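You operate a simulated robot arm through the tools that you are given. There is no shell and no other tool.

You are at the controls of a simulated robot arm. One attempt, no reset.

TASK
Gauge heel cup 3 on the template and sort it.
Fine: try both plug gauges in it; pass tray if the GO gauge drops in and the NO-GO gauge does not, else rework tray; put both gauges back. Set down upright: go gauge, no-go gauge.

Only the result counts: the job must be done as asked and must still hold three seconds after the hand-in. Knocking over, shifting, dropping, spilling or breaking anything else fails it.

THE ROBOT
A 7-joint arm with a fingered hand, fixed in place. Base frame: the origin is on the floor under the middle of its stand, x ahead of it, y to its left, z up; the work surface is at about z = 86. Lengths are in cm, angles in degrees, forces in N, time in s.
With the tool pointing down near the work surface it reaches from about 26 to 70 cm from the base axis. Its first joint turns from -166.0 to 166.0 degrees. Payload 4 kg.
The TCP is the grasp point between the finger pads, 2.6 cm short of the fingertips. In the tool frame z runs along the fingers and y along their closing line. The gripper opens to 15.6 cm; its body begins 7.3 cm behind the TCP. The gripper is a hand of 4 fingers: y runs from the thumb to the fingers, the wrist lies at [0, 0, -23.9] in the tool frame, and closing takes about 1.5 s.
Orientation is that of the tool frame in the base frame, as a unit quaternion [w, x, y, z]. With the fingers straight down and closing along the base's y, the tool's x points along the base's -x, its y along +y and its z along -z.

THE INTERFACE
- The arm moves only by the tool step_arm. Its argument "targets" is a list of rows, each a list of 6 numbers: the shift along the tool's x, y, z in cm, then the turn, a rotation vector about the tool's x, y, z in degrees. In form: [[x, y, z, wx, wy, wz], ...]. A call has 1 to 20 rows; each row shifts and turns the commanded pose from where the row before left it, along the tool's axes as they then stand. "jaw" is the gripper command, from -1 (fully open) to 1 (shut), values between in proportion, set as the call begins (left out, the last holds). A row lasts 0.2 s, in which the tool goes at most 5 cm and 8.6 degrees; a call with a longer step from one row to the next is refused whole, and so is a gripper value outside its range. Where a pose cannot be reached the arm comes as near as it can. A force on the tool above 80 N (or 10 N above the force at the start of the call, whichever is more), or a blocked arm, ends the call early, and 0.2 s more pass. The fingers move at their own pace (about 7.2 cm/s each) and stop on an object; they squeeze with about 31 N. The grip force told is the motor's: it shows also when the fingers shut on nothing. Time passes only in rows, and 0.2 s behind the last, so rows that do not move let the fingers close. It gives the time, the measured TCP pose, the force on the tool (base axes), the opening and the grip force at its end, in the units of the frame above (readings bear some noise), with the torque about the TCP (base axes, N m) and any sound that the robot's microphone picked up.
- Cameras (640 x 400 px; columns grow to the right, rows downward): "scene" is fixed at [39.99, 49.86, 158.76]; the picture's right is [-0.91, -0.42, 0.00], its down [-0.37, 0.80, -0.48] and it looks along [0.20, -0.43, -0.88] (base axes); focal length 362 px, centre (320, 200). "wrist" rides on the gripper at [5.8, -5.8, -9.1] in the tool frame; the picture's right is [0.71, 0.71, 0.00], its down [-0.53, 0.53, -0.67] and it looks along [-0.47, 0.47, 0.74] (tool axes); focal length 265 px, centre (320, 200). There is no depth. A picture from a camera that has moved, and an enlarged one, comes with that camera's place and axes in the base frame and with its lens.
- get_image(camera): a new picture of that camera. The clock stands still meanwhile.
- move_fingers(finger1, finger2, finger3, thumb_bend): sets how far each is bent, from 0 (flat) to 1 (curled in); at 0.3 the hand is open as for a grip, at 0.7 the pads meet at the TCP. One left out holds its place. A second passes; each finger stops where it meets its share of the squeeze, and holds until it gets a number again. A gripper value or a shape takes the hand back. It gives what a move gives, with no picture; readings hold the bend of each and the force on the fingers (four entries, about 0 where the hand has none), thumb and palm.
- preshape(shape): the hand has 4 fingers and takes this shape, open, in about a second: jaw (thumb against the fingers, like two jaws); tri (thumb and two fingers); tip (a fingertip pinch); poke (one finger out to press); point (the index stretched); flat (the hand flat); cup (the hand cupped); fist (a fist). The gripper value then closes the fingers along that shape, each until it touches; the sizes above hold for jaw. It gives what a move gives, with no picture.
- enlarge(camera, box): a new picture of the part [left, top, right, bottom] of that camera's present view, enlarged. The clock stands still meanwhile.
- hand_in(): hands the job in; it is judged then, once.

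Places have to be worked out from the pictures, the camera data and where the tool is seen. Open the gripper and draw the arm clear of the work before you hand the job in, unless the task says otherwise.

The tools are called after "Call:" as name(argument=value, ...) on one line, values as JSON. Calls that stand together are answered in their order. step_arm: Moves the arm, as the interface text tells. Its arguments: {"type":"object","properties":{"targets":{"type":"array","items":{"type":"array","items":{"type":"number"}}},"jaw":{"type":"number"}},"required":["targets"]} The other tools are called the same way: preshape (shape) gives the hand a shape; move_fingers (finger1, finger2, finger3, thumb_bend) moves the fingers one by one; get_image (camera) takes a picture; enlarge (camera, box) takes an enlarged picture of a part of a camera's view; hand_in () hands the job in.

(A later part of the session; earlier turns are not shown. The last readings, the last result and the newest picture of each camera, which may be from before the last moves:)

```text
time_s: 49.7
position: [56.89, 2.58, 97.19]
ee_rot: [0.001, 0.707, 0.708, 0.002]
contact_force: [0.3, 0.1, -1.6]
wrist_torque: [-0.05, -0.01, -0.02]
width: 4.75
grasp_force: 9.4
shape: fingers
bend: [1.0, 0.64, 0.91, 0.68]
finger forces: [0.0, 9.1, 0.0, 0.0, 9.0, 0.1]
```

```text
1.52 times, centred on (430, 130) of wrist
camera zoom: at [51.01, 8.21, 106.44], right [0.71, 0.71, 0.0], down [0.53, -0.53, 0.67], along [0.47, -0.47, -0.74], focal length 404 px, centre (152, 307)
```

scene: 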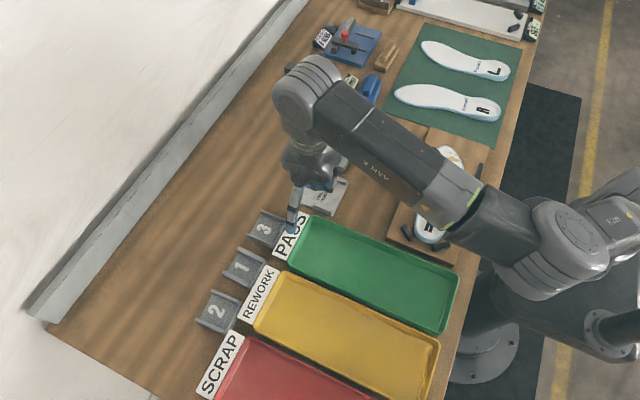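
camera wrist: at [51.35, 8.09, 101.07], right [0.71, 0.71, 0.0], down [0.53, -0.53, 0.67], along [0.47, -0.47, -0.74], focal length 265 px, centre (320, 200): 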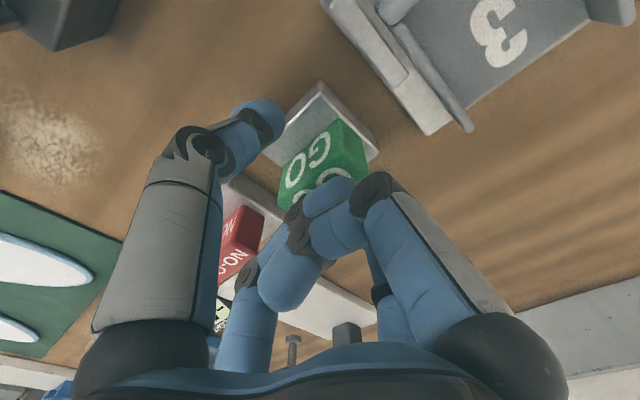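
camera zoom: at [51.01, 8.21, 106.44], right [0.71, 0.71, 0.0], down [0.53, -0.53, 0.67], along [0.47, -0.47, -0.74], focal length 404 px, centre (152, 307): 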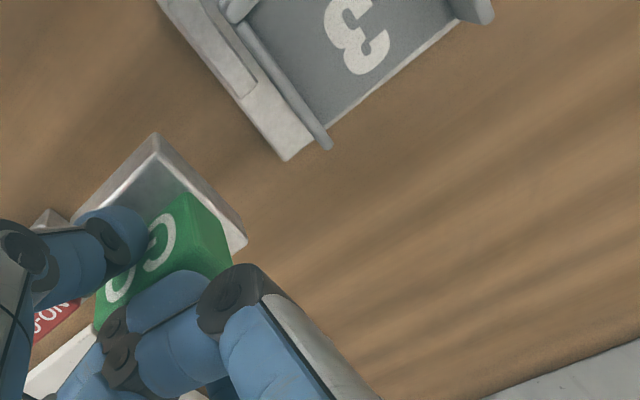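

The cup's inner gap measures about 5.6 cm, the GO plug about 5.0 cm. I carry the GO gauge over the cup at z ≈ 97 (plug bottom about 3 cm above the walls) and then check alignment from both cameras.

Call:
step_arm(targets=[[1.93, 0.11, 0, 0, 0, 0], [1.93, 0.11, 0, 0, 0, 0], [1.93, 0.11, 0, 0, 0, 0], [1.93, 0.11, 0, 0, 0, 0], [1.93, 0.1, 0, 0, 0, 0], [0, 0, 0.8, 0, 0, 0], [0, 0, 0, 0, 0, 0], [0, 0, 0, 0, 0, 0]])

Call:
enlarge(camera="scene", box=[290, 150, 360, 210])

Call:
get_image(camera="wrist")

Call:
enlarge(camera="wrist", box=[220, 20, 420, 200])

```text
time_s: 51.5
position: [57.69, 12.15, 96.52]
ee_rot: [0.001, 0.706, 0.708, 0.001]
contact_force: [0.1, -0.7, -2.0]
wrist_torque: [-0.02, 0.02, 0.0]
width: 4.73
grasp_force: 9.0
shape: fingers
bend: [1.0, 0.64, 0.91, 0.68]
finger forces: [0.0, 9.1, 0.1, 0.0, 9.0, 0.1]
```

```text
6.67 times, centred on (325, 180) of scene
camera zoom: at [39.99, 49.86, 158.76], right [-0.91, -0.42, 0.0], down [-0.37, 0.8, -0.48], along [0.2, -0.43, -0.88], focal length 2417 px, centre (287, 333)
```

zoom: 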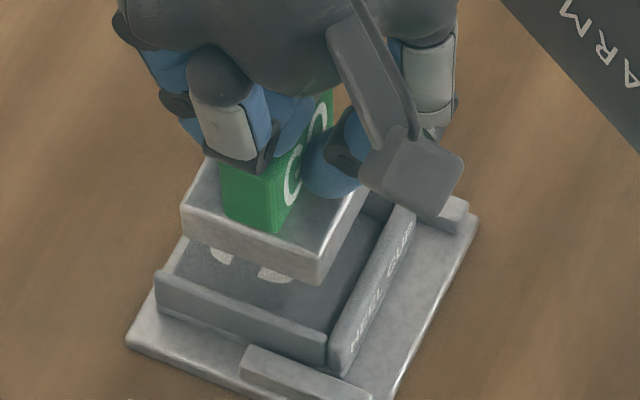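

```text
taken
camera wrist: at [51.71, 17.76, 105.71], right [0.71, 0.71, 0.0], down [0.53, -0.53, 0.67], along [0.47, -0.47, -0.74], focal length 265 px, centre (320, 200)
```

wrist: 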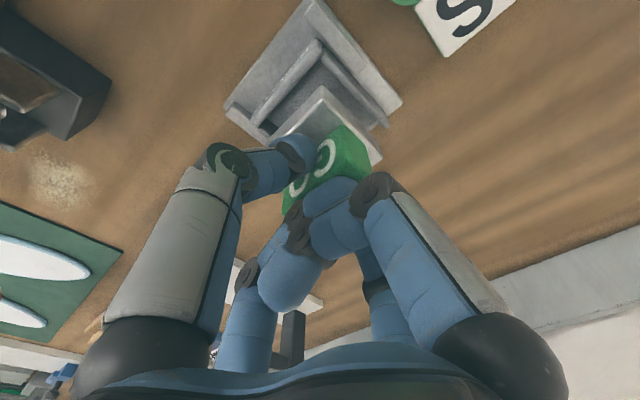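

```text
2.22 times, centred on (320, 110) of wrist
camera zoom: at [51.71, 17.76, 105.71], right [0.71, 0.71, 0.0], down [0.53, -0.53, 0.67], along [0.47, -0.47, -0.74], focal length 590 px, centre (320, 400)
```

zoom: 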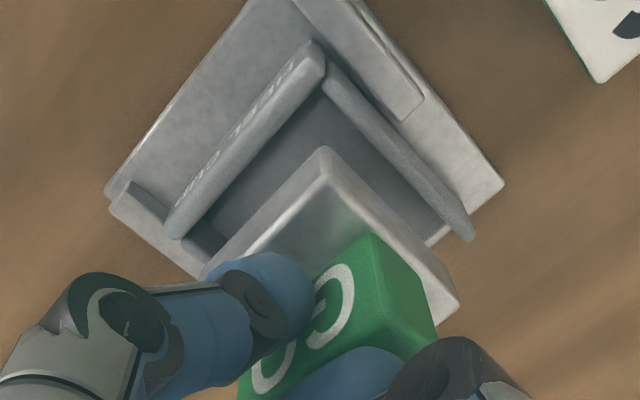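

The view is good: plug and cup edges are parallel within about 1°. I zoom in on the edges to fine-tune the position before lowering.

Call:
enlarge(camera="wrist", box=[290, 20, 400, 130])

Call:
enlarge(camera="wrist", box=[240, 40, 330, 150])

Call:
enlarge(camera="scene", box=[300, 165, 350, 210])

```text
3.64 times, centred on (345, 75) of wrist
camera zoom: at [51.71, 17.76, 105.71], right [0.71, 0.71, 0.0], down [0.53, -0.53, 0.67], along [0.47, -0.47, -0.74], focal length 965 px, centre (229, 654)
```

zoom: 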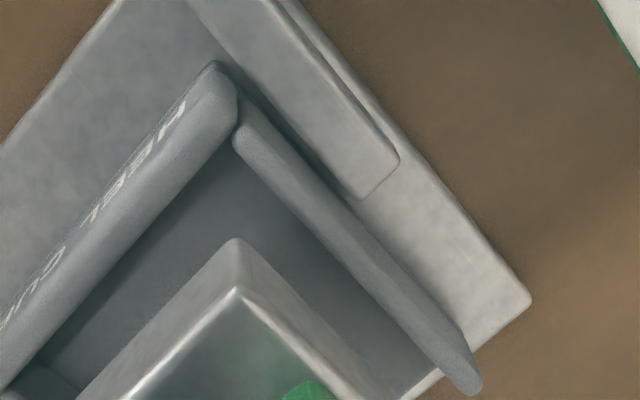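

```text
3.64 times, centred on (285, 95) of wrist
camera zoom: at [51.71, 17.76, 105.71], right [0.71, 0.71, 0.0], down [0.53, -0.53, 0.67], along [0.47, -0.47, -0.74], focal length 965 px, centre (447, 582)
```

zoom: 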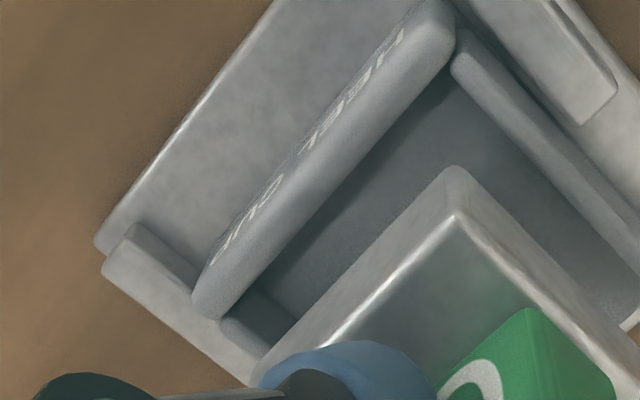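

```text
8.89 times, centred on (325, 188) of scene
camera zoom: at [39.99, 49.86, 158.76], right [-0.91, -0.42, 0.0], down [-0.37, 0.8, -0.48], along [0.2, -0.43, -0.88], focal length 3223 px, centre (276, 311)
```

zoom: 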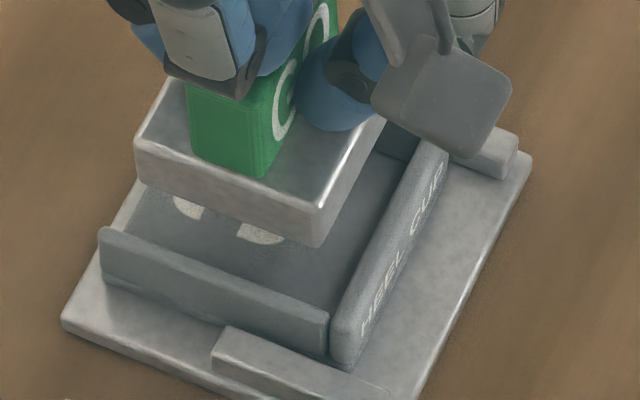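

The plug's +y edge is at 14.28 against the wall's inner face at 14.74, so I shift +0.17 in y to centre it. I lower until the plug is just above the wall tops and check once more.

Call:
step_arm(targets=[[0.17, 0, 0, 0, 0, 0], [0, 0, 0.6, 0, 0, 0], [0, 0, 0.6, 0, 0, 0], [0, 0, 0.4, 0, 0, 0], [0, 0, 0, 0, 0, 0], [0, 0, 0, 0, 0, 0]])

Call:
enlarge(camera="wrist", box=[290, 20, 400, 130])

Call:
enlarge(camera="scene", box=[300, 165, 350, 210])

```text
time_s: 52.9
position: [57.64, 12.23, 94.85]
ee_rot: [0.001, 0.706, 0.708, 0.001]
contact_force: [0.0, -0.6, -1.7]
wrist_torque: [-0.02, -0.01, -0.01]
width: 4.78
grasp_force: 9.3
shape: fingers
bend: [1.0, 0.64, 0.91, 0.68]
finger forces: [0.0, 9.1, 0.0, 0.0, 9.0, 0.0]
```

```text
3.64 times, centred on (345, 75) of wrist
camera zoom: at [51.76, 17.97, 104.08], right [0.71, 0.71, 0.0], down [0.53, -0.53, 0.67], along [0.47, -0.47, -0.74], focal length 965 px, centre (229, 654)
```

zoom: 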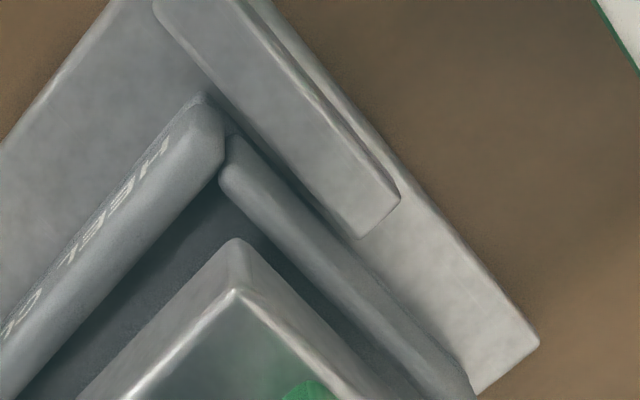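

```text
8.89 times, centred on (325, 188) of scene
camera zoom: at [39.99, 49.86, 158.76], right [-0.91, -0.42, 0.0], down [-0.37, 0.8, -0.48], along [0.2, -0.43, -0.88], focal length 3223 px, centre (276, 311)
```

zoom: 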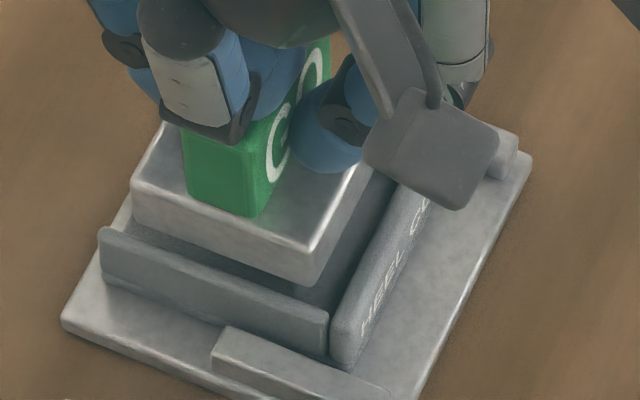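

Centred, about 0.3 cm clearance each side. I lower the GO plug into the cup in small steps, watching the force.

Call:
step_arm(targets=[[0, 0, 0.3, 0, 0, 0], [0, 0, 0.3, 0, 0, 0], [0, 0, 0.3, 0, 0, 0], [0, 0, 0, 0, 0, 0]])

Call:
step_arm(targets=[[0, 0, 0.2, 0, 0, 0], [0, 0, 0.2, 0, 0, 0], [0, 0, 0, 0, 0, 0]])

Call:
enlarge(camera="scene", box=[300, 165, 350, 210])

Call:
enlarge(camera="wrist", box=[240, 20, 400, 150])

```text
time_s: 53.9
position: [57.87, 12.45, 93.95]
ee_rot: [0.0, 0.706, 0.708, 0.001]
contact_force: [-0.9, 0.2, -1.8]
wrist_torque: [0.0, 0.0, 0.0]
width: 4.75
grasp_force: 8.5
shape: fingers
bend: [1.0, 0.64, 0.91, 0.68]
finger forces: [0.0, 9.2, 0.0, 0.1, 9.0, 0.0]
```

```text
time_s: 54.7
position: [57.59, 12.32, 93.46]
ee_rot: [0.0, 0.706, 0.708, 0.001]
contact_force: [0.0, 0.0, -2.3]
wrist_torque: [-0.01, 0.01, -0.01]
width: 4.73
grasp_force: 9.2
shape: fingers
bend: [1.0, 0.64, 0.91, 0.68]
finger forces: [0.1, 9.2, 0.0, 0.0, 9.0, 0.0]
```

```text
8.89 times, centred on (325, 188) of scene
camera zoom: at [39.99, 49.86, 158.76], right [-0.91, -0.42, 0.0], down [-0.37, 0.8, -0.48], along [0.2, -0.43, -0.88], focal length 3223 px, centre (276, 311)
```

zoom: 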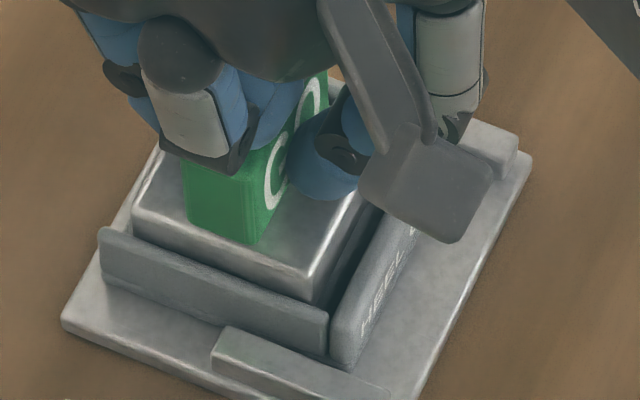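

```text
3.08 times, centred on (320, 85) of wrist
camera zoom: at [51.81, 17.98, 102.75], right [0.71, 0.71, 0.0], down [0.53, -0.53, 0.67], along [0.47, -0.47, -0.74], focal length 817 px, centre (320, 554)
```

zoom: 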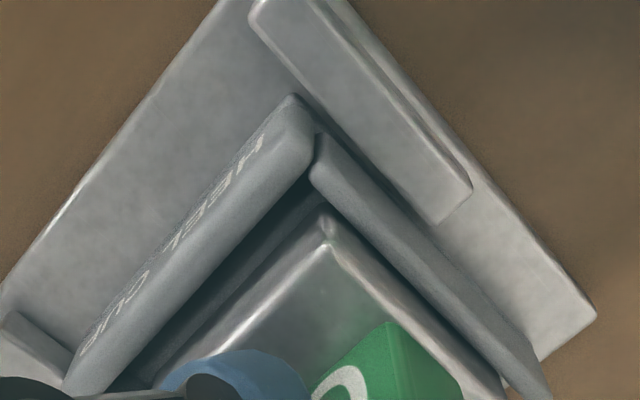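

The plug is inside the walls with no resistance. I continue until it meets the floor of the cup.

Call:
step_arm(targets=[[0, 0, 0.2, 0, 0, 0], [0, 0, 0.15, 0, 0, 0], [0, 0, 0, 0, 0, 0]])

Call:
step_arm(targets=[[0, 0, 0.1, 0, 0, 0], [0, 0, 0, 0, 0, 0]])

Call:
step_arm(targets=[[0, 0, 0.1, 0, 0, 0], [0, 0, 0, 0, 0, 0]])

```text
time_s: 55.5
position: [57.6, 12.3, 93.2]
ee_rot: [0.002, 0.707, 0.707, 0.001]
contact_force: [-0.5, 0.2, -2.3]
wrist_torque: [0.01, -0.03, 0.02]
width: 4.74
grasp_force: 9.3
shape: fingers
bend: [1.0, 0.64, 0.91, 0.68]
finger forces: [0.0, 9.1, 0.0, 0.1, 9.0, 0.0]
```

```text
time_s: 56.1
position: [57.62, 12.22, 93.03]
ee_rot: [0.001, 0.707, 0.707, 0.001]
contact_force: [0.5, 0.2, -0.8]
wrist_torque: [0.04, 0.02, 0.02]
width: 4.74
grasp_force: 8.7
shape: fingers
bend: [1.0, 0.64, 0.91, 0.68]
finger forces: [0.0, 9.1, 0.0, 0.0, 9.0, 0.1]
```

```text
time_s: 56.7
position: [57.71, 12.16, 92.95]
ee_rot: [0.0, 0.707, 0.707, 0.001]
contact_force: [-0.3, 0.5, -2.3]
wrist_torque: [0.0, -0.01, -0.02]
width: 4.75
grasp_force: 8.9
shape: fingers
bend: [1.0, 0.64, 0.91, 0.68]
finger forces: [0.0, 9.1, 0.0, 0.0, 9.1, 0.1]
```

Call:
step_arm(targets=[[0, 0, 0.1, 0, 0, 0], [0, 0, 0, 0, 0, 0]])

Call:
enlarge(camera="scene", box=[300, 165, 350, 210])

```text
time_s: 57.3
position: [57.65, 12.33, 92.92]
ee_rot: [0.001, 0.707, 0.707, 0.0]
contact_force: [-0.2, 0.3, -1.7]
wrist_torque: [0.0, 0.01, -0.01]
width: 4.76
grasp_force: 9.5
shape: fingers
bend: [1.0, 0.64, 0.91, 0.68]
finger forces: [0.0, 9.1, 0.1, 0.0, 9.0, 0.1]
```

```text
8.89 times, centred on (325, 188) of scene
camera zoom: at [39.99, 49.86, 158.76], right [-0.91, -0.42, 0.0], down [-0.37, 0.8, -0.48], along [0.2, -0.43, -0.88], focal length 3223 px, centre (276, 311)
```

zoom: 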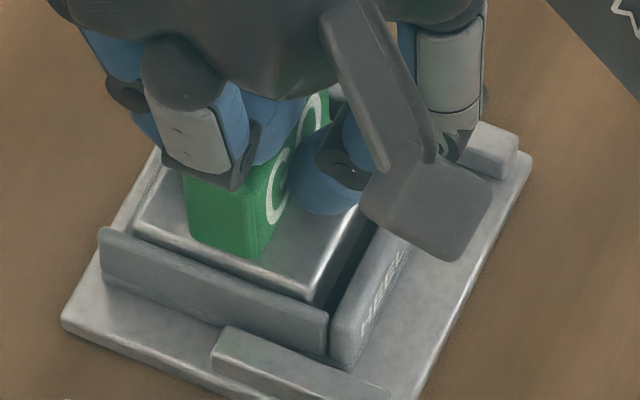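

Call:
step_arm(targets=[[0, 0, 0.1, 0, 0, 0], [0, 0, 0, 0, 0, 0]])

Call:
step_arm(targets=[[0, 0, 0.1, 0, 0, 0], [0, 0, 0, 0, 0, 0]])

```text
time_s: 57.9
position: [57.51, 12.3, 92.72]
ee_rot: [0.0, 0.707, 0.708, 0.001]
contact_force: [0.7, -0.5, -0.6]
wrist_torque: [0.01, -0.03, 0.0]
width: 4.76
grasp_force: 9.3
shape: fingers
bend: [1.0, 0.64, 0.91, 0.68]
finger forces: [0.0, 9.2, 0.0, 0.1, 9.2, 0.0]
```

```text
time_s: 58.5
position: [57.62, 12.3, 92.67]
ee_rot: [0.001, 0.706, 0.708, 0.001]
contact_force: [0.3, -0.3, 0.6]
wrist_torque: [-0.02, 0.0, -0.01]
width: 4.78
grasp_force: 9.8
shape: fingers
bend: [1.0, 0.64, 0.91, 0.68]
finger forces: [0.0, 9.6, 0.0, 0.0, 10.3, 0.0]
```

The upward force now cancels the gauge's weight at z ≈ 92.7: the GO plug rests on the cup floor, so GO goes in. I dwell briefly, record a picture, then lift straight out.

Call:
step_arm(targets=[[0, 0, 0.05, 0, 0, 0], [0, 0, 0, 0, 0, 0], [0, 0, 0, 0, 0, 0]])

Call:
enlarge(camera="wrist", box=[240, 20, 400, 150])

Call:
step_arm(targets=[[0, 0, -0.4, 0, 0, 0], [0, 0, -0.5, 0, 0, 0], [0, 0, -0.8, 0, 0, 0], [0, 0, -1.0, 0, 0, 0], [0, 0, -1.5, 0, 0, 0], [0, 0, 0, 0, 0, 0]])

Call:
enlarge(camera="scene", box=[290, 150, 360, 210])

```text
time_s: 59.3
position: [57.69, 12.35, 92.59]
ee_rot: [0.0, 0.706, 0.708, 0.002]
contact_force: [-1.2, 0.4, 1.2]
wrist_torque: [0.01, 0.02, 0.0]
width: 4.76
grasp_force: 10.3
shape: fingers
bend: [1.0, 0.64, 0.91, 0.68]
finger forces: [0.1, 9.8, 0.0, 0.0, 10.9, 0.0]
```

```text
3.08 times, centred on (320, 85) of wrist
camera zoom: at [51.74, 18.05, 101.9], right [0.71, 0.71, 0.0], down [0.53, -0.53, 0.67], along [0.47, -0.47, -0.74], focal length 817 px, centre (320, 554)
```

zoom: 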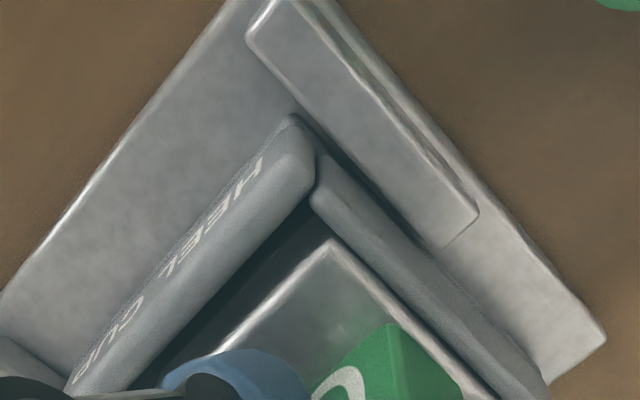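

```text
time_s: 60.7
position: [57.64, 12.33, 96.85]
ee_rot: [0.001, 0.706, 0.708, 0.001]
contact_force: [0.4, -0.9, -1.4]
wrist_torque: [0.01, 0.01, 0.0]
width: 4.73
grasp_force: 9.4
shape: fingers
bend: [1.0, 0.64, 0.91, 0.68]
finger forces: [0.0, 9.3, 0.0, 0.0, 9.3, 0.0]
```

```text
6.67 times, centred on (325, 180) of scene
camera zoom: at [39.99, 49.86, 158.76], right [-0.91, -0.42, 0.0], down [-0.37, 0.8, -0.48], along [0.2, -0.43, -0.88], focal length 2417 px, centre (287, 333)
```

zoom: 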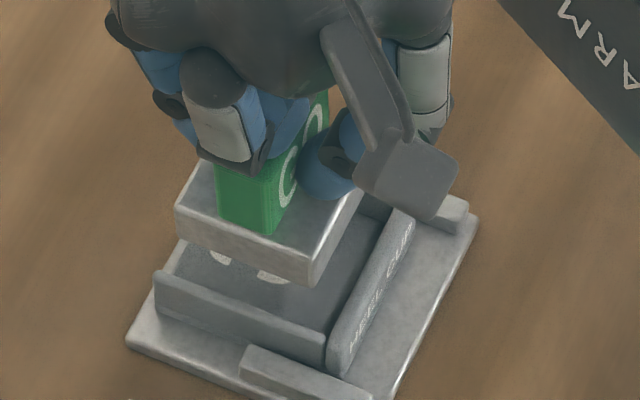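

The cup stayed put and the GO gauge is still held upright. I carry it back above its original spot.

Call:
step_arm(targets=[[-1.99, -0.12, 0, 0, 0, 0], [-1.99, -0.12, 0, 0, 0, 0], [-1.99, -0.12, 0, 0, 0, 0], [-1.99, -0.12, 0, 0, 0, 0], [-1.99, -0.12, 0, 0, 0, 0], [0, 0, 1.5, 0, 0, 0], [0, 0, 1.5, 0, 0, 0], [0, 0, 0.8, 0, 0, 0], [0, 0, 0, 0, 0, 0], [0, 0, 0, 0, 0, 0]])

Call:
enlarge(camera="wrist", box=[220, 60, 420, 220])

Call:
enlarge(camera="scene", box=[315, 120, 395, 180])

```text
time_s: 62.9
position: [57.09, 2.15, 93.1]
ee_rot: [0.0, 0.706, 0.708, 0.0]
contact_force: [-0.8, -0.4, -1.5]
wrist_torque: [0.0, -0.01, 0.01]
width: 4.76
grasp_force: 9.1
shape: fingers
bend: [1.0, 0.64, 0.91, 0.68]
finger forces: [0.0, 9.3, 0.0, 0.0, 9.1, 0.0]
```

```text
2.50 times, centred on (320, 140) of wrist
camera zoom: at [51.24, 7.87, 102.33], right [0.71, 0.71, 0.0], down [0.53, -0.53, 0.67], along [0.47, -0.47, -0.74], focal length 664 px, centre (320, 350)
```

zoom: 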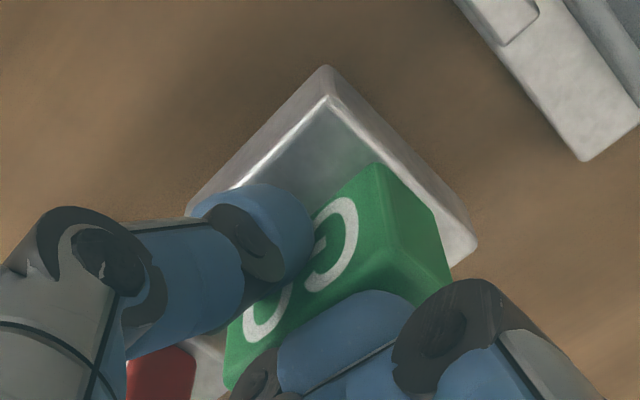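

```text
6.67 times, centred on (355, 150) of scene
camera zoom: at [39.99, 49.86, 158.76], right [-0.91, -0.42, 0.0], down [-0.37, 0.8, -0.48], along [0.2, -0.43, -0.88], focal length 2417 px, centre (87, 533)
```

zoom: 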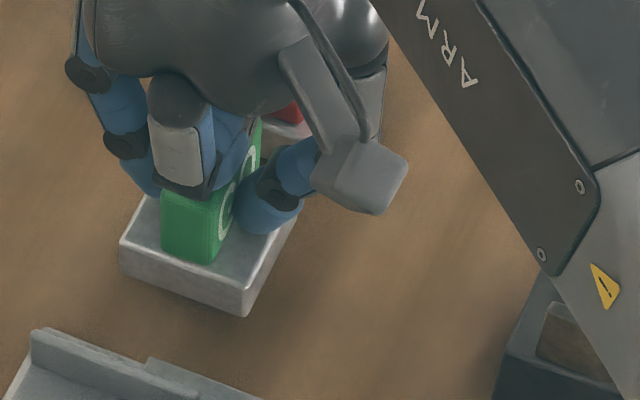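

The gauge has not shifted in the grip. I correct by (-0.12, +0.23) and lower until just above the table, then compare with the stored pose.

Call:
step_arm(targets=[[0.23, -0.12, 0, 0, 0, 0], [0, 0, 0.5, 0, 0, 0], [0, 0, 0.5, 0, 0, 0], [0, 0, 0.2, 0, 0, 0], [0, 0, 0, 0, 0, 0], [0, 0, 0, 0, 0, 0]])

Call:
enlarge(camera="wrist", box=[220, 60, 420, 220])

Call:
enlarge(camera="scene", box=[315, 120, 395, 180])

```text
time_s: 64.3
position: [57.03, 2.53, 91.91]
ee_rot: [0.0, 0.707, 0.708, 0.001]
contact_force: [-0.5, 0.0, -1.7]
wrist_torque: [-0.02, -0.01, 0.03]
width: 4.77
grasp_force: 9.5
shape: fingers
bend: [1.0, 0.64, 0.91, 0.68]
finger forces: [0.0, 9.2, 0.0, 0.1, 9.3, 0.0]
```

```text
2.50 times, centred on (320, 140) of wrist
camera zoom: at [51.1, 8.21, 101.13], right [0.71, 0.71, 0.0], down [0.53, -0.53, 0.67], along [0.47, -0.47, -0.74], focal length 664 px, centre (320, 350)
```

zoom: 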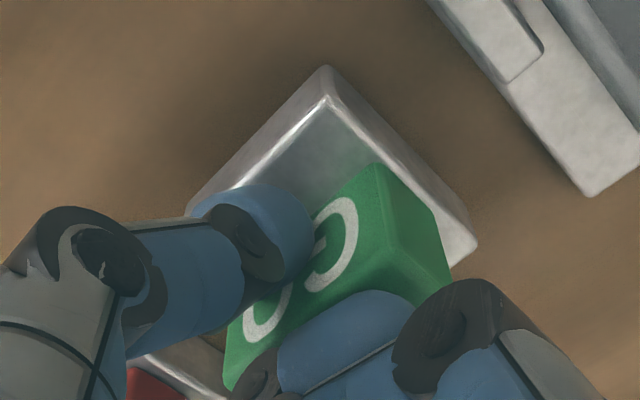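

```text
6.67 times, centred on (355, 150) of scene
camera zoom: at [39.99, 49.86, 158.76], right [-0.91, -0.42, 0.0], down [-0.37, 0.8, -0.48], along [0.2, -0.43, -0.88], focal length 2417 px, centre (87, 533)
```

zoom: 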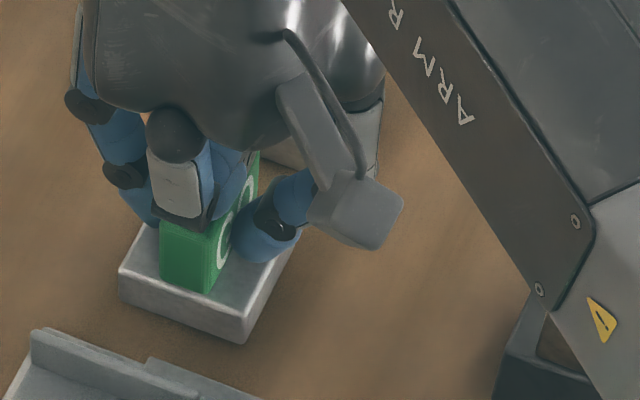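

Call:
step_arm(targets=[[-0.1, 0.02, 0.15, 0, 0, 0], [0, 0, 0.1, 0, 0, 0], [0, 0, 0, 0, 0, 0]])

Call:
step_arm(targets=[[0, 0, 0.1, 0, 0, 0], [0, 0, 0, 0, 0, 0]])

Call:
step_arm(targets=[[0, 0, 0.08, 0, 0, 0], [0, 0, 0, 0, 0, 0]])

Call:
enlarge(camera="wrist", box=[220, 60, 420, 220])

```text
time_s: 65.1
position: [56.97, 2.44, 91.48]
ee_rot: [0.001, 0.706, 0.708, 0.0]
contact_force: [-0.4, 1.3, -1.4]
wrist_torque: [0.0, 0.02, -0.02]
width: 4.76
grasp_force: 9.2
shape: fingers
bend: [1.0, 0.64, 0.91, 0.68]
finger forces: [0.0, 9.2, 0.0, 0.0, 9.2, 0.1]
```

```text
time_s: 65.7
position: [57.01, 2.54, 91.5]
ee_rot: [0.0, 0.706, 0.708, 0.001]
contact_force: [-0.5, -0.5, -2.1]
wrist_torque: [-0.02, 0.04, 0.01]
width: 4.75
grasp_force: 9.8
shape: fingers
bend: [1.0, 0.64, 0.91, 0.68]
finger forces: [0.0, 9.2, 0.0, 0.0, 9.1, 0.0]
```

```text
time_s: 66.3
position: [57.07, 2.59, 91.4]
ee_rot: [0.0, 0.707, 0.707, -0.001]
contact_force: [0.0, -0.5, -0.7]
wrist_torque: [0.03, -0.02, -0.01]
width: 4.75
grasp_force: 9.2
shape: fingers
bend: [1.0, 0.64, 0.91, 0.68]
finger forces: [0.0, 9.3, 0.0, 0.0, 9.5, 0.0]
```

```text
2.50 times, centred on (320, 140) of wrist
camera zoom: at [51.1, 8.23, 100.66], right [0.71, 0.71, 0.0], down [0.53, -0.53, 0.67], along [0.47, -0.47, -0.74], focal length 664 px, centre (320, 350)
```

zoom: 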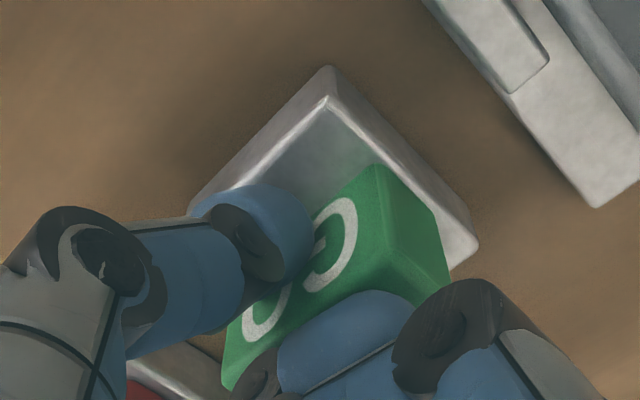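

Call:
enlarge(camera="scene", box=[315, 120, 395, 180])

```text
6.67 times, centred on (355, 150) of scene
camera zoom: at [39.99, 49.86, 158.76], right [-0.91, -0.42, 0.0], down [-0.37, 0.8, -0.48], along [0.2, -0.43, -0.88], focal length 2417 px, centre (87, 533)
```

zoom: 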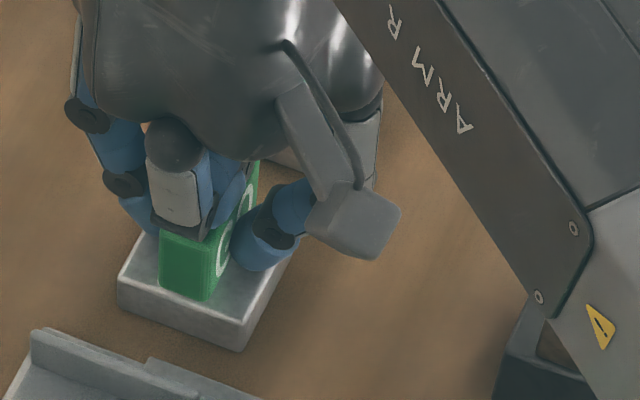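

It is 0.13 cm too far in +y compared with the original corners, so I trim that and then set it down fully.

Call:
step_arm(targets=[[-0.15, 0, -0.05, 0, 0, 0], [0, 0, 0, 0, 0, 0], [0, 0, 0, 0, 0, 0]])

Call:
step_arm(targets=[[0, 0, 0.08, 0, 0, 0], [0, 0, 0.05, 0, 0, 0], [0, 0, 0, 0, 0, 0]])

Call:
enlarge(camera="scene", box=[315, 120, 395, 180])

Call:
enlarge(camera="wrist", box=[220, 60, 420, 220])

```text
time_s: 67.1
position: [57.06, 2.29, 91.55]
ee_rot: [0.001, 0.706, 0.708, 0.001]
contact_force: [0.3, 0.3, -2.3]
wrist_torque: [0.02, 0.01, 0.01]
width: 4.73
grasp_force: 9.2
shape: fingers
bend: [1.0, 0.64, 0.91, 0.68]
finger forces: [0.1, 9.3, 0.1, 0.1, 9.3, 0.0]
```

```text
time_s: 67.9
position: [56.92, 2.32, 91.45]
ee_rot: [0.001, 0.706, 0.708, 0.001]
contact_force: [0.2, -0.9, 2.5]
wrist_torque: [0.0, 0.0, 0.03]
width: 4.74
grasp_force: 10.0
shape: fingers
bend: [1.0, 0.64, 0.91, 0.68]
finger forces: [0.0, 10.1, 0.0, 0.0, 9.9, 0.0]
```

```text
6.67 times, centred on (355, 150) of scene
camera zoom: at [39.99, 49.86, 158.76], right [-0.91, -0.42, 0.0], down [-0.37, 0.8, -0.48], along [0.2, -0.43, -0.88], focal length 2417 px, centre (87, 533)
```

zoom: 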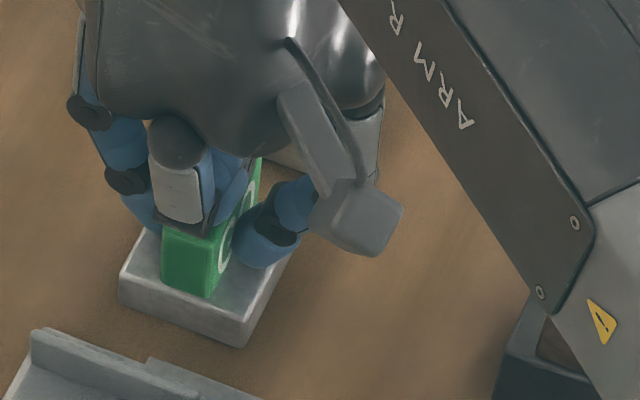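

```text
2.50 times, centred on (320, 140) of wrist
camera zoom: at [51.1, 8.05, 100.59], right [0.71, 0.71, 0.0], down [0.53, -0.53, 0.67], along [0.47, -0.47, -0.74], focal length 664 px, centre (320, 350)
```

zoom: 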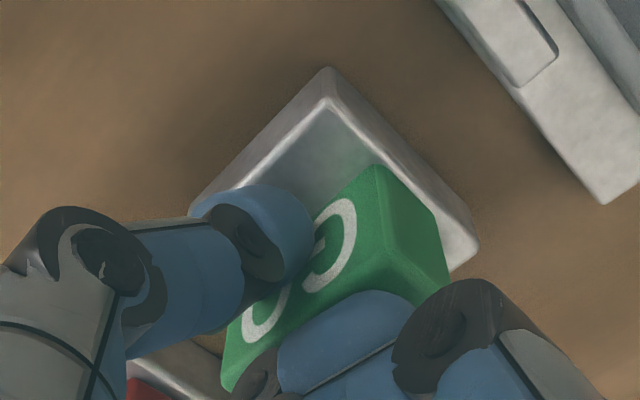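

The corners match the original to about 0.05 cm and the base bears on the table. I release and rise straight up.

Call:
move_fingers(finger2=0.56, thumb_bend=0.58)

Call:
step_arm(targets=[[0, 0, -0.5, 0, 0, 0], [0, 0, -1.5, 0, 0, 0], [0, 0, -2.5, 0, 0, 0], [0, 0, -2.5, 0, 0, 0], [0, 0, -2.0, 0, 0, 0], [0, 0, 0, 0, 0, 0]])

Call:
get_image(camera="wrist")

Call:
enlarge(camera="scene", box=[315, 120, 395, 180])

```text
time_s: 68.9
position: [56.96, 2.33, 91.4]
ee_rot: [0.001, 0.707, 0.707, 0.0]
contact_force: [0.0, -0.9, 0.1]
wrist_torque: [0.0, 0.03, 0.03]
width: 5.85
grasp_force: 0.0
shape: fingers
bend: [1.0, 0.56, 0.91, 0.57]
finger forces: [0.0, 0.0, 0.1, 0.1, 0.0, 0.1]
```

```text
time_s: 70.3
position: [57.0, 2.53, 100.39]
ee_rot: [0.0, 0.707, 0.707, 0.001]
contact_force: [-0.7, 0.2, 0.3]
wrist_torque: [-0.01, 0.03, 0.01]
width: 5.82
grasp_force: 0.1
shape: fingers
bend: [1.0, 0.56, 0.91, 0.57]
finger forces: [0.0, 0.0, 0.0, 0.0, 0.0, 0.1]
```

```text
taken
camera wrist: at [51.14, 8.26, 109.59], right [0.71, 0.71, 0.0], down [0.53, -0.53, 0.67], along [0.47, -0.47, -0.74], focal length 265 px, centre (320, 200)
```

wrist: 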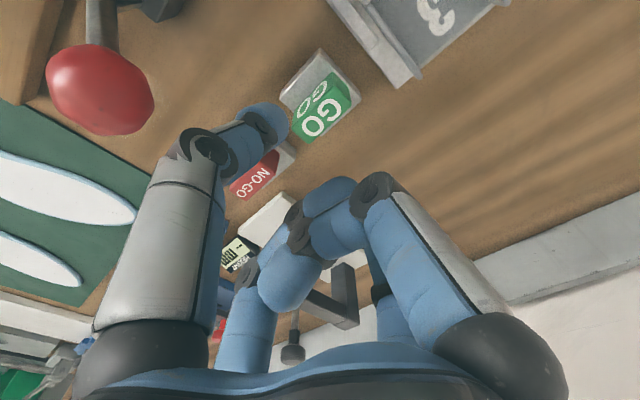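

```text
6.67 times, centred on (355, 150) of scene
camera zoom: at [39.99, 49.86, 158.76], right [-0.91, -0.42, 0.0], down [-0.37, 0.8, -0.48], along [0.2, -0.43, -0.88], focal length 2417 px, centre (87, 533)
```

zoom: 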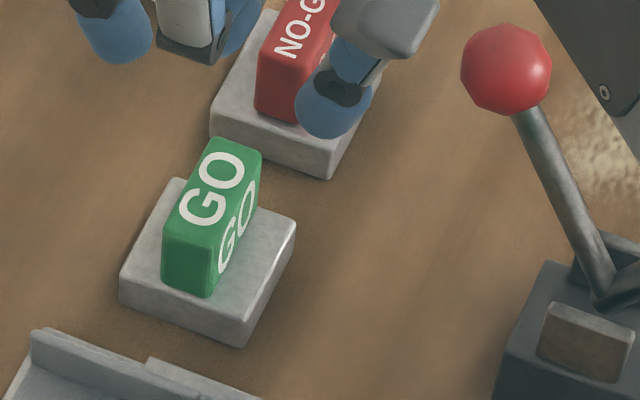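

GO stands back in place. I raise to z ≈ 103.5 and draw the thumb in a little to pass the red ball safely, then move over the NO-GO gauge.

Call:
move_fingers(finger2=0.6, thumb_bend=0.62)

Call:
step_arm(targets=[[0, 0.3, -1.6, 0, 0, 0], [0, 0, -1.5, 0, 0, 0], [-2.1, 0, 0, 0, 0, 0], [-2.1, 0, 0, 0, 0, 0], [-2.1, 0, 0, 0, 0, 0], [-2.1, 0, 0, 0, 0, 0], [0, 0, 0, 0, 0, 0], [0, 0, 0, 0, 0, 0]])

Call:
get_image(camera="wrist")

Call:
enlarge(camera="wrist", box=[220, 20, 420, 180])

Call:
enlarge(camera="scene", box=[310, 80, 430, 170])

```text
time_s: 71.3
position: [57.07, 2.56, 100.34]
ee_rot: [0.001, 0.706, 0.708, 0.001]
contact_force: [-0.5, 0.0, 0.1]
wrist_torque: [0.01, 0.01, 0.01]
width: 5.3
grasp_force: 0.1
shape: fingers
bend: [1.0, 0.6, 0.91, 0.62]
finger forces: [0.1, 0.0, 0.0, 0.1, 0.1, 0.1]
```

```text
time_s: 73.1
position: [57.32, -5.95, 103.26]
ee_rot: [0.001, 0.706, 0.708, 0.0]
contact_force: [1.3, -0.1, 0.3]
wrist_torque: [-0.01, 0.01, -0.03]
width: 5.31
grasp_force: 0.1
shape: fingers
bend: [1.0, 0.6, 0.91, 0.62]
finger forces: [0.0, 0.1, 0.0, 0.0, 0.0, 0.1]
```

```text
taken
camera wrist: at [51.45, -0.21, 112.59], right [0.71, 0.71, 0.0], down [0.53, -0.53, 0.67], along [0.47, -0.47, -0.74], focal length 265 px, centre (320, 200)
```

wrist: 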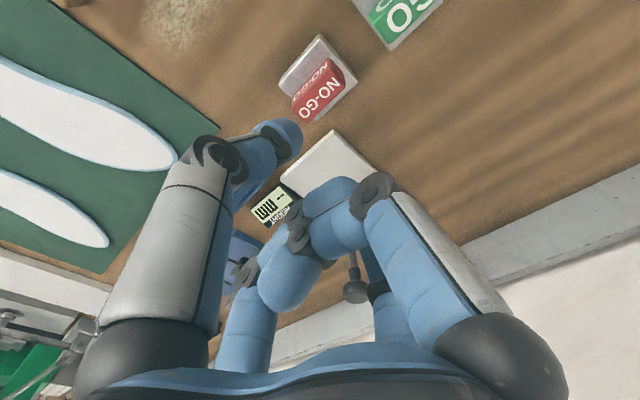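

```text
2.50 times, centred on (320, 100) of wrist
camera zoom: at [51.45, -0.21, 112.59], right [0.71, 0.71, 0.0], down [0.53, -0.53, 0.67], along [0.47, -0.47, -0.74], focal length 664 px, centre (320, 450)
```

zoom: 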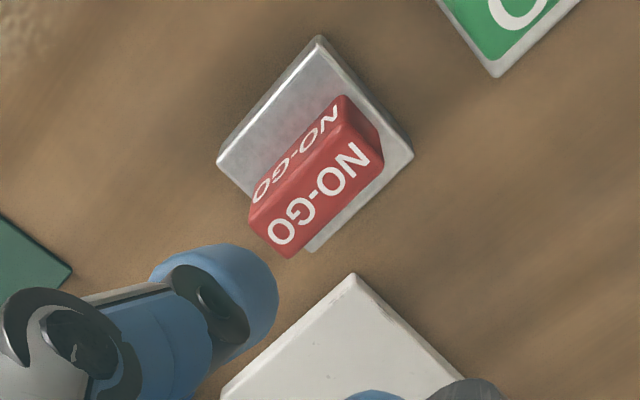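

```text
4.44 times, centred on (370, 125) of scene
camera zoom: at [39.99, 49.86, 158.76], right [-0.91, -0.42, 0.0], down [-0.37, 0.8, -0.48], along [0.2, -0.43, -0.88], focal length 1611 px, centre (98, 533)
```

zoom: 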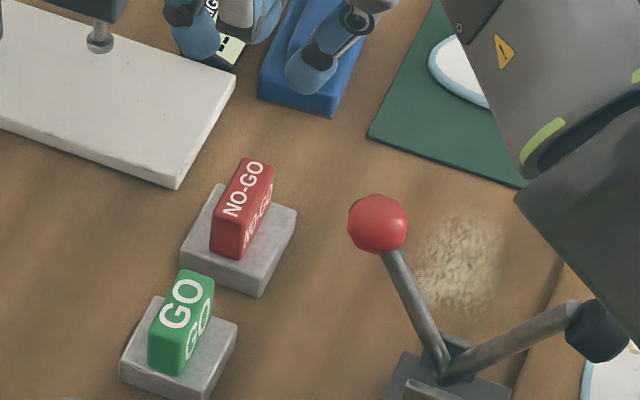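

NO-GO's plug measures about 5.2 cm in y (x 54.7–59.7, y -8.75 to -3.53), handle centre (57.2, -6.15). In this orientation the camera box on the hand would come against the red ball on descent. So I turn the hand 180° at this safe height, to the opposite yaw, before going down.

Call:
step_arm(targets=[[0, 0, 0, 0, 0, -8.18], [0, 0, 0, 0, 0, -8.18], [0, 0, 0, 0, 0, -8.18], [0, 0, 0, 0, 0, -8.18], [0, 0, 0, 0, 0, -8.18], [0, 0, 0, 0, 0, -8.18], [0, 0, 0, 0, 0, -8.18], [0, 0, 0, 0, 0, -8.18], [0, 0, 0, 0, 0, -8.18], [0, 0, 0, 0, 0, -8.18], [0, 0, 0, 0, 0, -8.2]])

Call:
step_arm(targets=[[0, 0, 0, 0, 0, -8.18], [0, 0, 0, 0, 0, -8.18], [0, 0, 0, 0, 0, -8.18], [0, 0, 0, 0, 0, -8.18], [0, 0, 0, 0, 0, -8.18], [0, 0, 0, 0, 0, -8.18], [0, 0, 0, 0, 0, -8.18], [0, 0, 0, 0, 0, -8.18], [0, 0, 0, 0, 0, -8.18], [0, 0, 0, 0, 0, -8.18], [0, 0, 0, 0, 0, -8.2], [0, 0, 0, 0, 0, 0]])

Call:
get_image(camera="wrist")

Call:
enlarge(camera="scene", box=[280, 40, 440, 170])

```text
time_s: 75.5
position: [57.22, -6.17, 103.36]
ee_rot: [0.0, -0.002, 1.0, 0.0]
contact_force: [-0.2, -0.3, -1.1]
wrist_torque: [-0.01, 0.0, 0.0]
width: 5.32
grasp_force: 0.1
shape: fingers
bend: [1.0, 0.6, 0.91, 0.62]
finger forces: [0.0, 0.0, 0.1, 0.0, 0.0, 0.0]
```

```text
time_s: 78.1
position: [57.29, -6.09, 103.3]
ee_rot: [0.0, 0.708, -0.706, 0.0]
contact_force: [0.4, -0.6, 0.4]
wrist_torque: [0.01, 0.0, -0.02]
width: 5.31
grasp_force: 0.0
shape: fingers
bend: [1.0, 0.6, 0.91, 0.62]
finger forces: [0.0, 0.0, 0.0, 0.0, 0.0, 0.0]
```

```text
taken
camera wrist: at [63.0, -11.95, 112.63], right [-0.7, -0.71, 0.0], down [-0.53, 0.52, 0.67], along [-0.47, 0.47, -0.74], focal length 265 px, centre (320, 200)
```

wrist: 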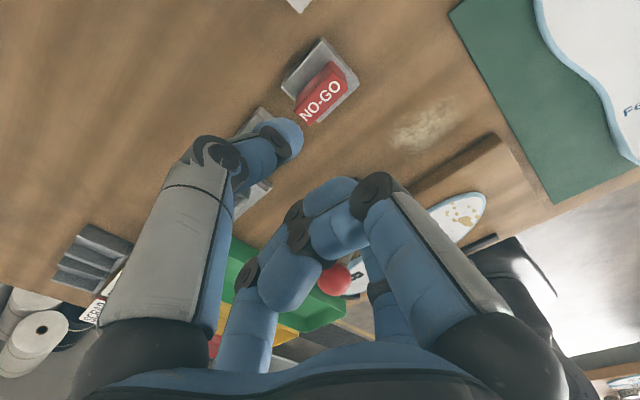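

```text
3.08 times, centred on (360, 105) of scene
camera zoom: at [39.99, 49.86, 158.76], right [-0.91, -0.42, 0.0], down [-0.37, 0.8, -0.48], along [0.2, -0.43, -0.88], focal length 1116 px, centre (197, 492)
```

zoom: 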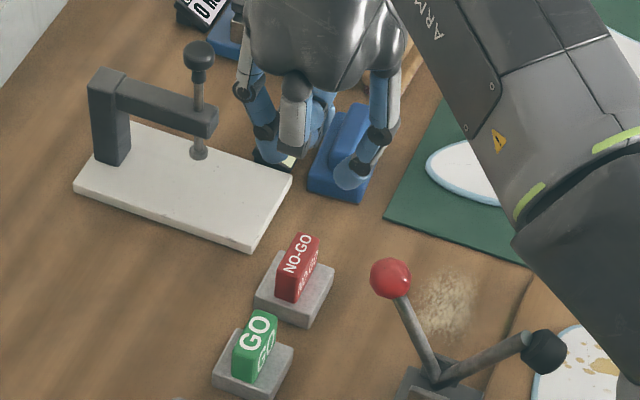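

Turned without incident; the press arm and the ball are both well clear of this pose. I measure the NO-GO gauge again from here.

Call:
enlarge(camera="wrist", box=[220, 20, 420, 180])

```text
2.50 times, centred on (320, 100) of wrist
camera zoom: at [63.0, -11.95, 112.63], right [-0.7, -0.71, 0.0], down [-0.53, 0.52, 0.67], along [-0.47, 0.47, -0.74], focal length 664 px, centre (320, 450)
```

zoom: 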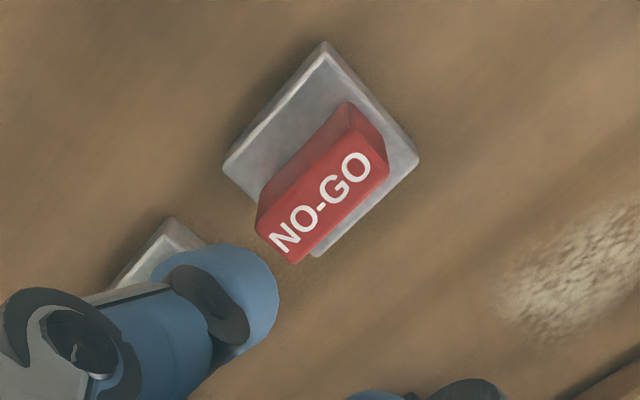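

Averaging the two views gives the NO-GO handle centre at about (57.1, -6.03). I trim the position and descend to z ≈ 94.

Call:
step_arm(targets=[[-0.1, -0.1, 1.5, 0, 0, 0], [0, 0, 2.0, 0, 0, 0], [0, 0, 2.0, 0, 0, 0], [0, 0, 2.0, 0, 0, 0], [0, 0, 1.8, 0, 0, 0], [0, 0, 0, 0, 0, 0], [0, 0, 0, 0, 0, 0]])

Call:
enlarge(camera="wrist", box=[220, 50, 420, 210])

Call:
enlarge(camera="scene", box=[310, 80, 410, 160])

```text
time_s: 79.7
position: [57.39, -5.82, 94.27]
ee_rot: [-0.001, 0.708, -0.707, 0.001]
contact_force: [0.6, 0.3, -0.7]
wrist_torque: [0.0, -0.01, 0.0]
width: 5.31
grasp_force: 0.0
shape: fingers
bend: [1.0, 0.6, 0.91, 0.62]
finger forces: [0.0, 0.1, 0.1, 0.0, 0.0, 0.1]
```

```text
2.50 times, centred on (320, 130) of wrist
camera zoom: at [63.13, -11.71, 103.45], right [-0.71, -0.71, 0.0], down [-0.53, 0.53, 0.67], along [-0.47, 0.47, -0.74], focal length 664 px, centre (320, 375)
```

zoom: 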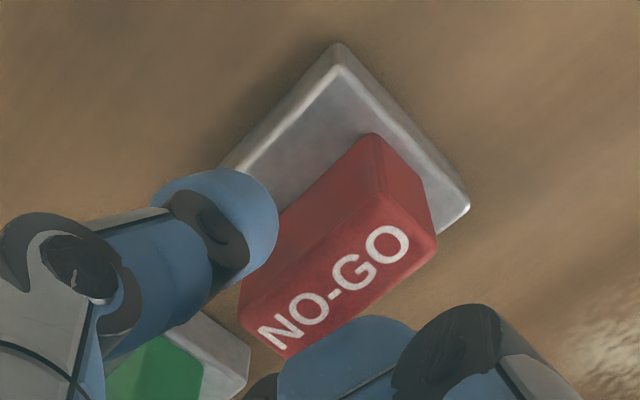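

```text
5.00 times, centred on (360, 120) of scene
camera zoom: at [39.99, 49.86, 158.76], right [-0.91, -0.42, 0.0], down [-0.37, 0.8, -0.48], along [0.2, -0.43, -0.88], focal length 1813 px, centre (120, 600)
```

zoom: 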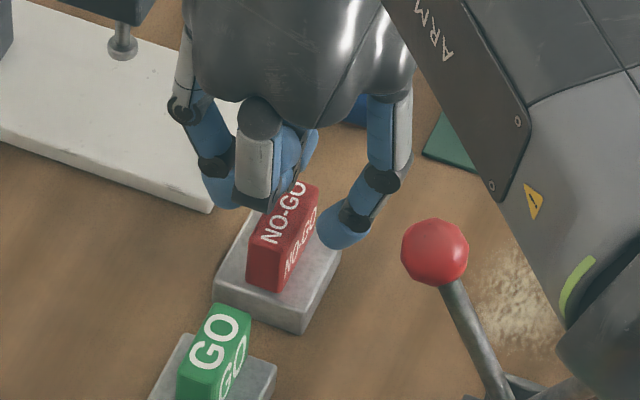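

Aligned to within 0.1 cm. I lower to the grip height used for GO (z ≈ 91.45), checking forces.

Call:
step_arm(targets=[[0, 0, 0.7, 0, 0, 0], [0, 0, 0.7, 0, 0, 0], [0, 0, 0.6, 0, 0, 0], [0, 0, 0, 0, 0, 0]])

Call:
step_arm(targets=[[0, 0, 0.3, 0, 0, 0], [0, 0, 0.3, 0, 0, 0], [0, 0, 0.2, 0, 0, 0], [0, 0, 0, 0, 0, 0]])

Call:
enlarge(camera="wrist", box=[220, 60, 420, 220])

Call:
enlarge(camera="scene", box=[315, 90, 395, 150])

```text
time_s: 80.7
position: [57.35, -5.9, 92.12]
ee_rot: [0.0, 0.708, -0.706, 0.001]
contact_force: [0.5, 0.2, 0.3]
wrist_torque: [0.02, 0.01, 0.0]
width: 5.31
grasp_force: 0.1
shape: fingers
bend: [1.0, 0.6, 0.91, 0.62]
finger forces: [0.0, 0.0, 0.0, 0.0, 0.0, 0.0]
```

```text
time_s: 81.7
position: [57.4, -6.0, 91.43]
ee_rot: [-0.001, 0.708, -0.706, 0.001]
contact_force: [-0.5, 1.6, 3.4]
wrist_torque: [0.02, -0.02, -0.04]
width: 5.33
grasp_force: 0.1
shape: fingers
bend: [1.0, 0.6, 0.91, 0.62]
finger forces: [0.0, 0.1, 0.1, 0.0, 0.0, 0.0]
```

```text
2.50 times, centred on (320, 140) of wrist
camera zoom: at [63.09, -11.8, 100.56], right [-0.71, -0.71, 0.0], down [-0.53, 0.53, 0.67], along [-0.47, 0.47, -0.74], focal length 664 px, centre (320, 350)
```

zoom: 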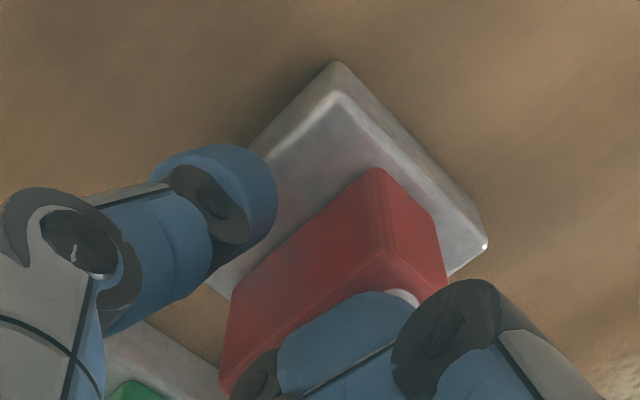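

```text
6.67 times, centred on (355, 120) of scene
camera zoom: at [39.99, 49.86, 158.76], right [-0.91, -0.42, 0.0], down [-0.37, 0.8, -0.48], along [0.2, -0.43, -0.88], focal length 2417 px, centre (87, 733)
```

zoom: 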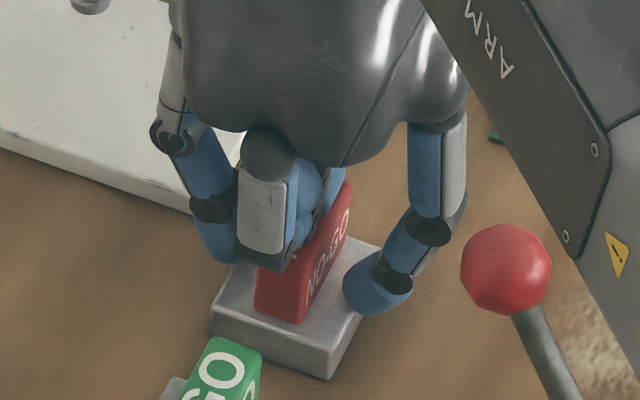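

A slight 3.4 N upward force suggests a curled finger just touches the handle's top; I back off 0.15 cm and then close gently in two stages.

Call:
step_arm(targets=[[0, 0, -0.15, 0, 0, 0], [0, 0, 0, 0, 0, 0], [0, 0, 0, 0, 0, 0]])

Call:
move_fingers(finger2=0.63, thumb_bend=0.66)

Call:
enlarge(camera="wrist", box=[220, 60, 420, 220])

Call:
enlarge(camera="scene", box=[315, 90, 395, 150])

```text
time_s: 82.5
position: [57.41, -5.95, 91.44]
ee_rot: [0.001, -0.707, 0.708, -0.001]
contact_force: [-0.2, 0.0, -0.4]
wrist_torque: [0.03, -0.04, -0.02]
width: 5.34
grasp_force: 0.1
shape: fingers
bend: [1.0, 0.6, 0.91, 0.62]
finger forces: [0.1, 0.0, 0.0, 0.0, 0.0, 0.0]
```

```text
time_s: 83.5
position: [57.35, -5.94, 91.47]
ee_rot: [0.0, 0.707, -0.707, 0.0]
contact_force: [0.5, -0.6, 0.2]
wrist_torque: [-0.01, -0.01, 0.02]
width: 4.94
grasp_force: 0.5
shape: fingers
bend: [1.0, 0.63, 0.91, 0.66]
finger forces: [0.1, 0.0, 0.0, 0.0, 0.2, 0.0]
```

```text
2.50 times, centred on (320, 140) of wrist
camera zoom: at [63.07, -11.83, 100.71], right [-0.71, -0.71, 0.0], down [-0.53, 0.53, 0.67], along [-0.47, 0.47, -0.74], focal length 664 px, centre (320, 350)
```

zoom: 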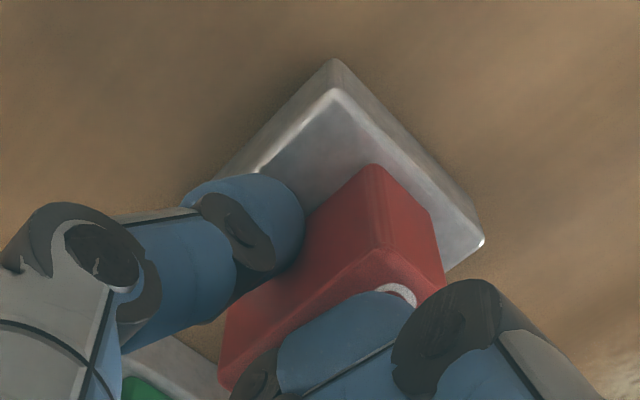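

```text
6.67 times, centred on (355, 120) of scene
camera zoom: at [39.99, 49.86, 158.76], right [-0.91, -0.42, 0.0], down [-0.37, 0.8, -0.48], along [0.2, -0.43, -0.88], focal length 2417 px, centre (87, 733)
```

zoom: 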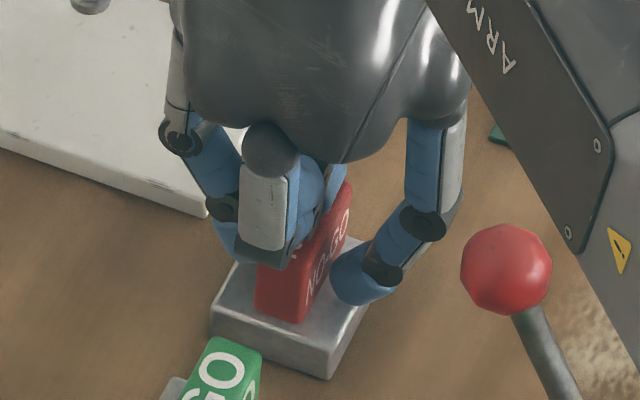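

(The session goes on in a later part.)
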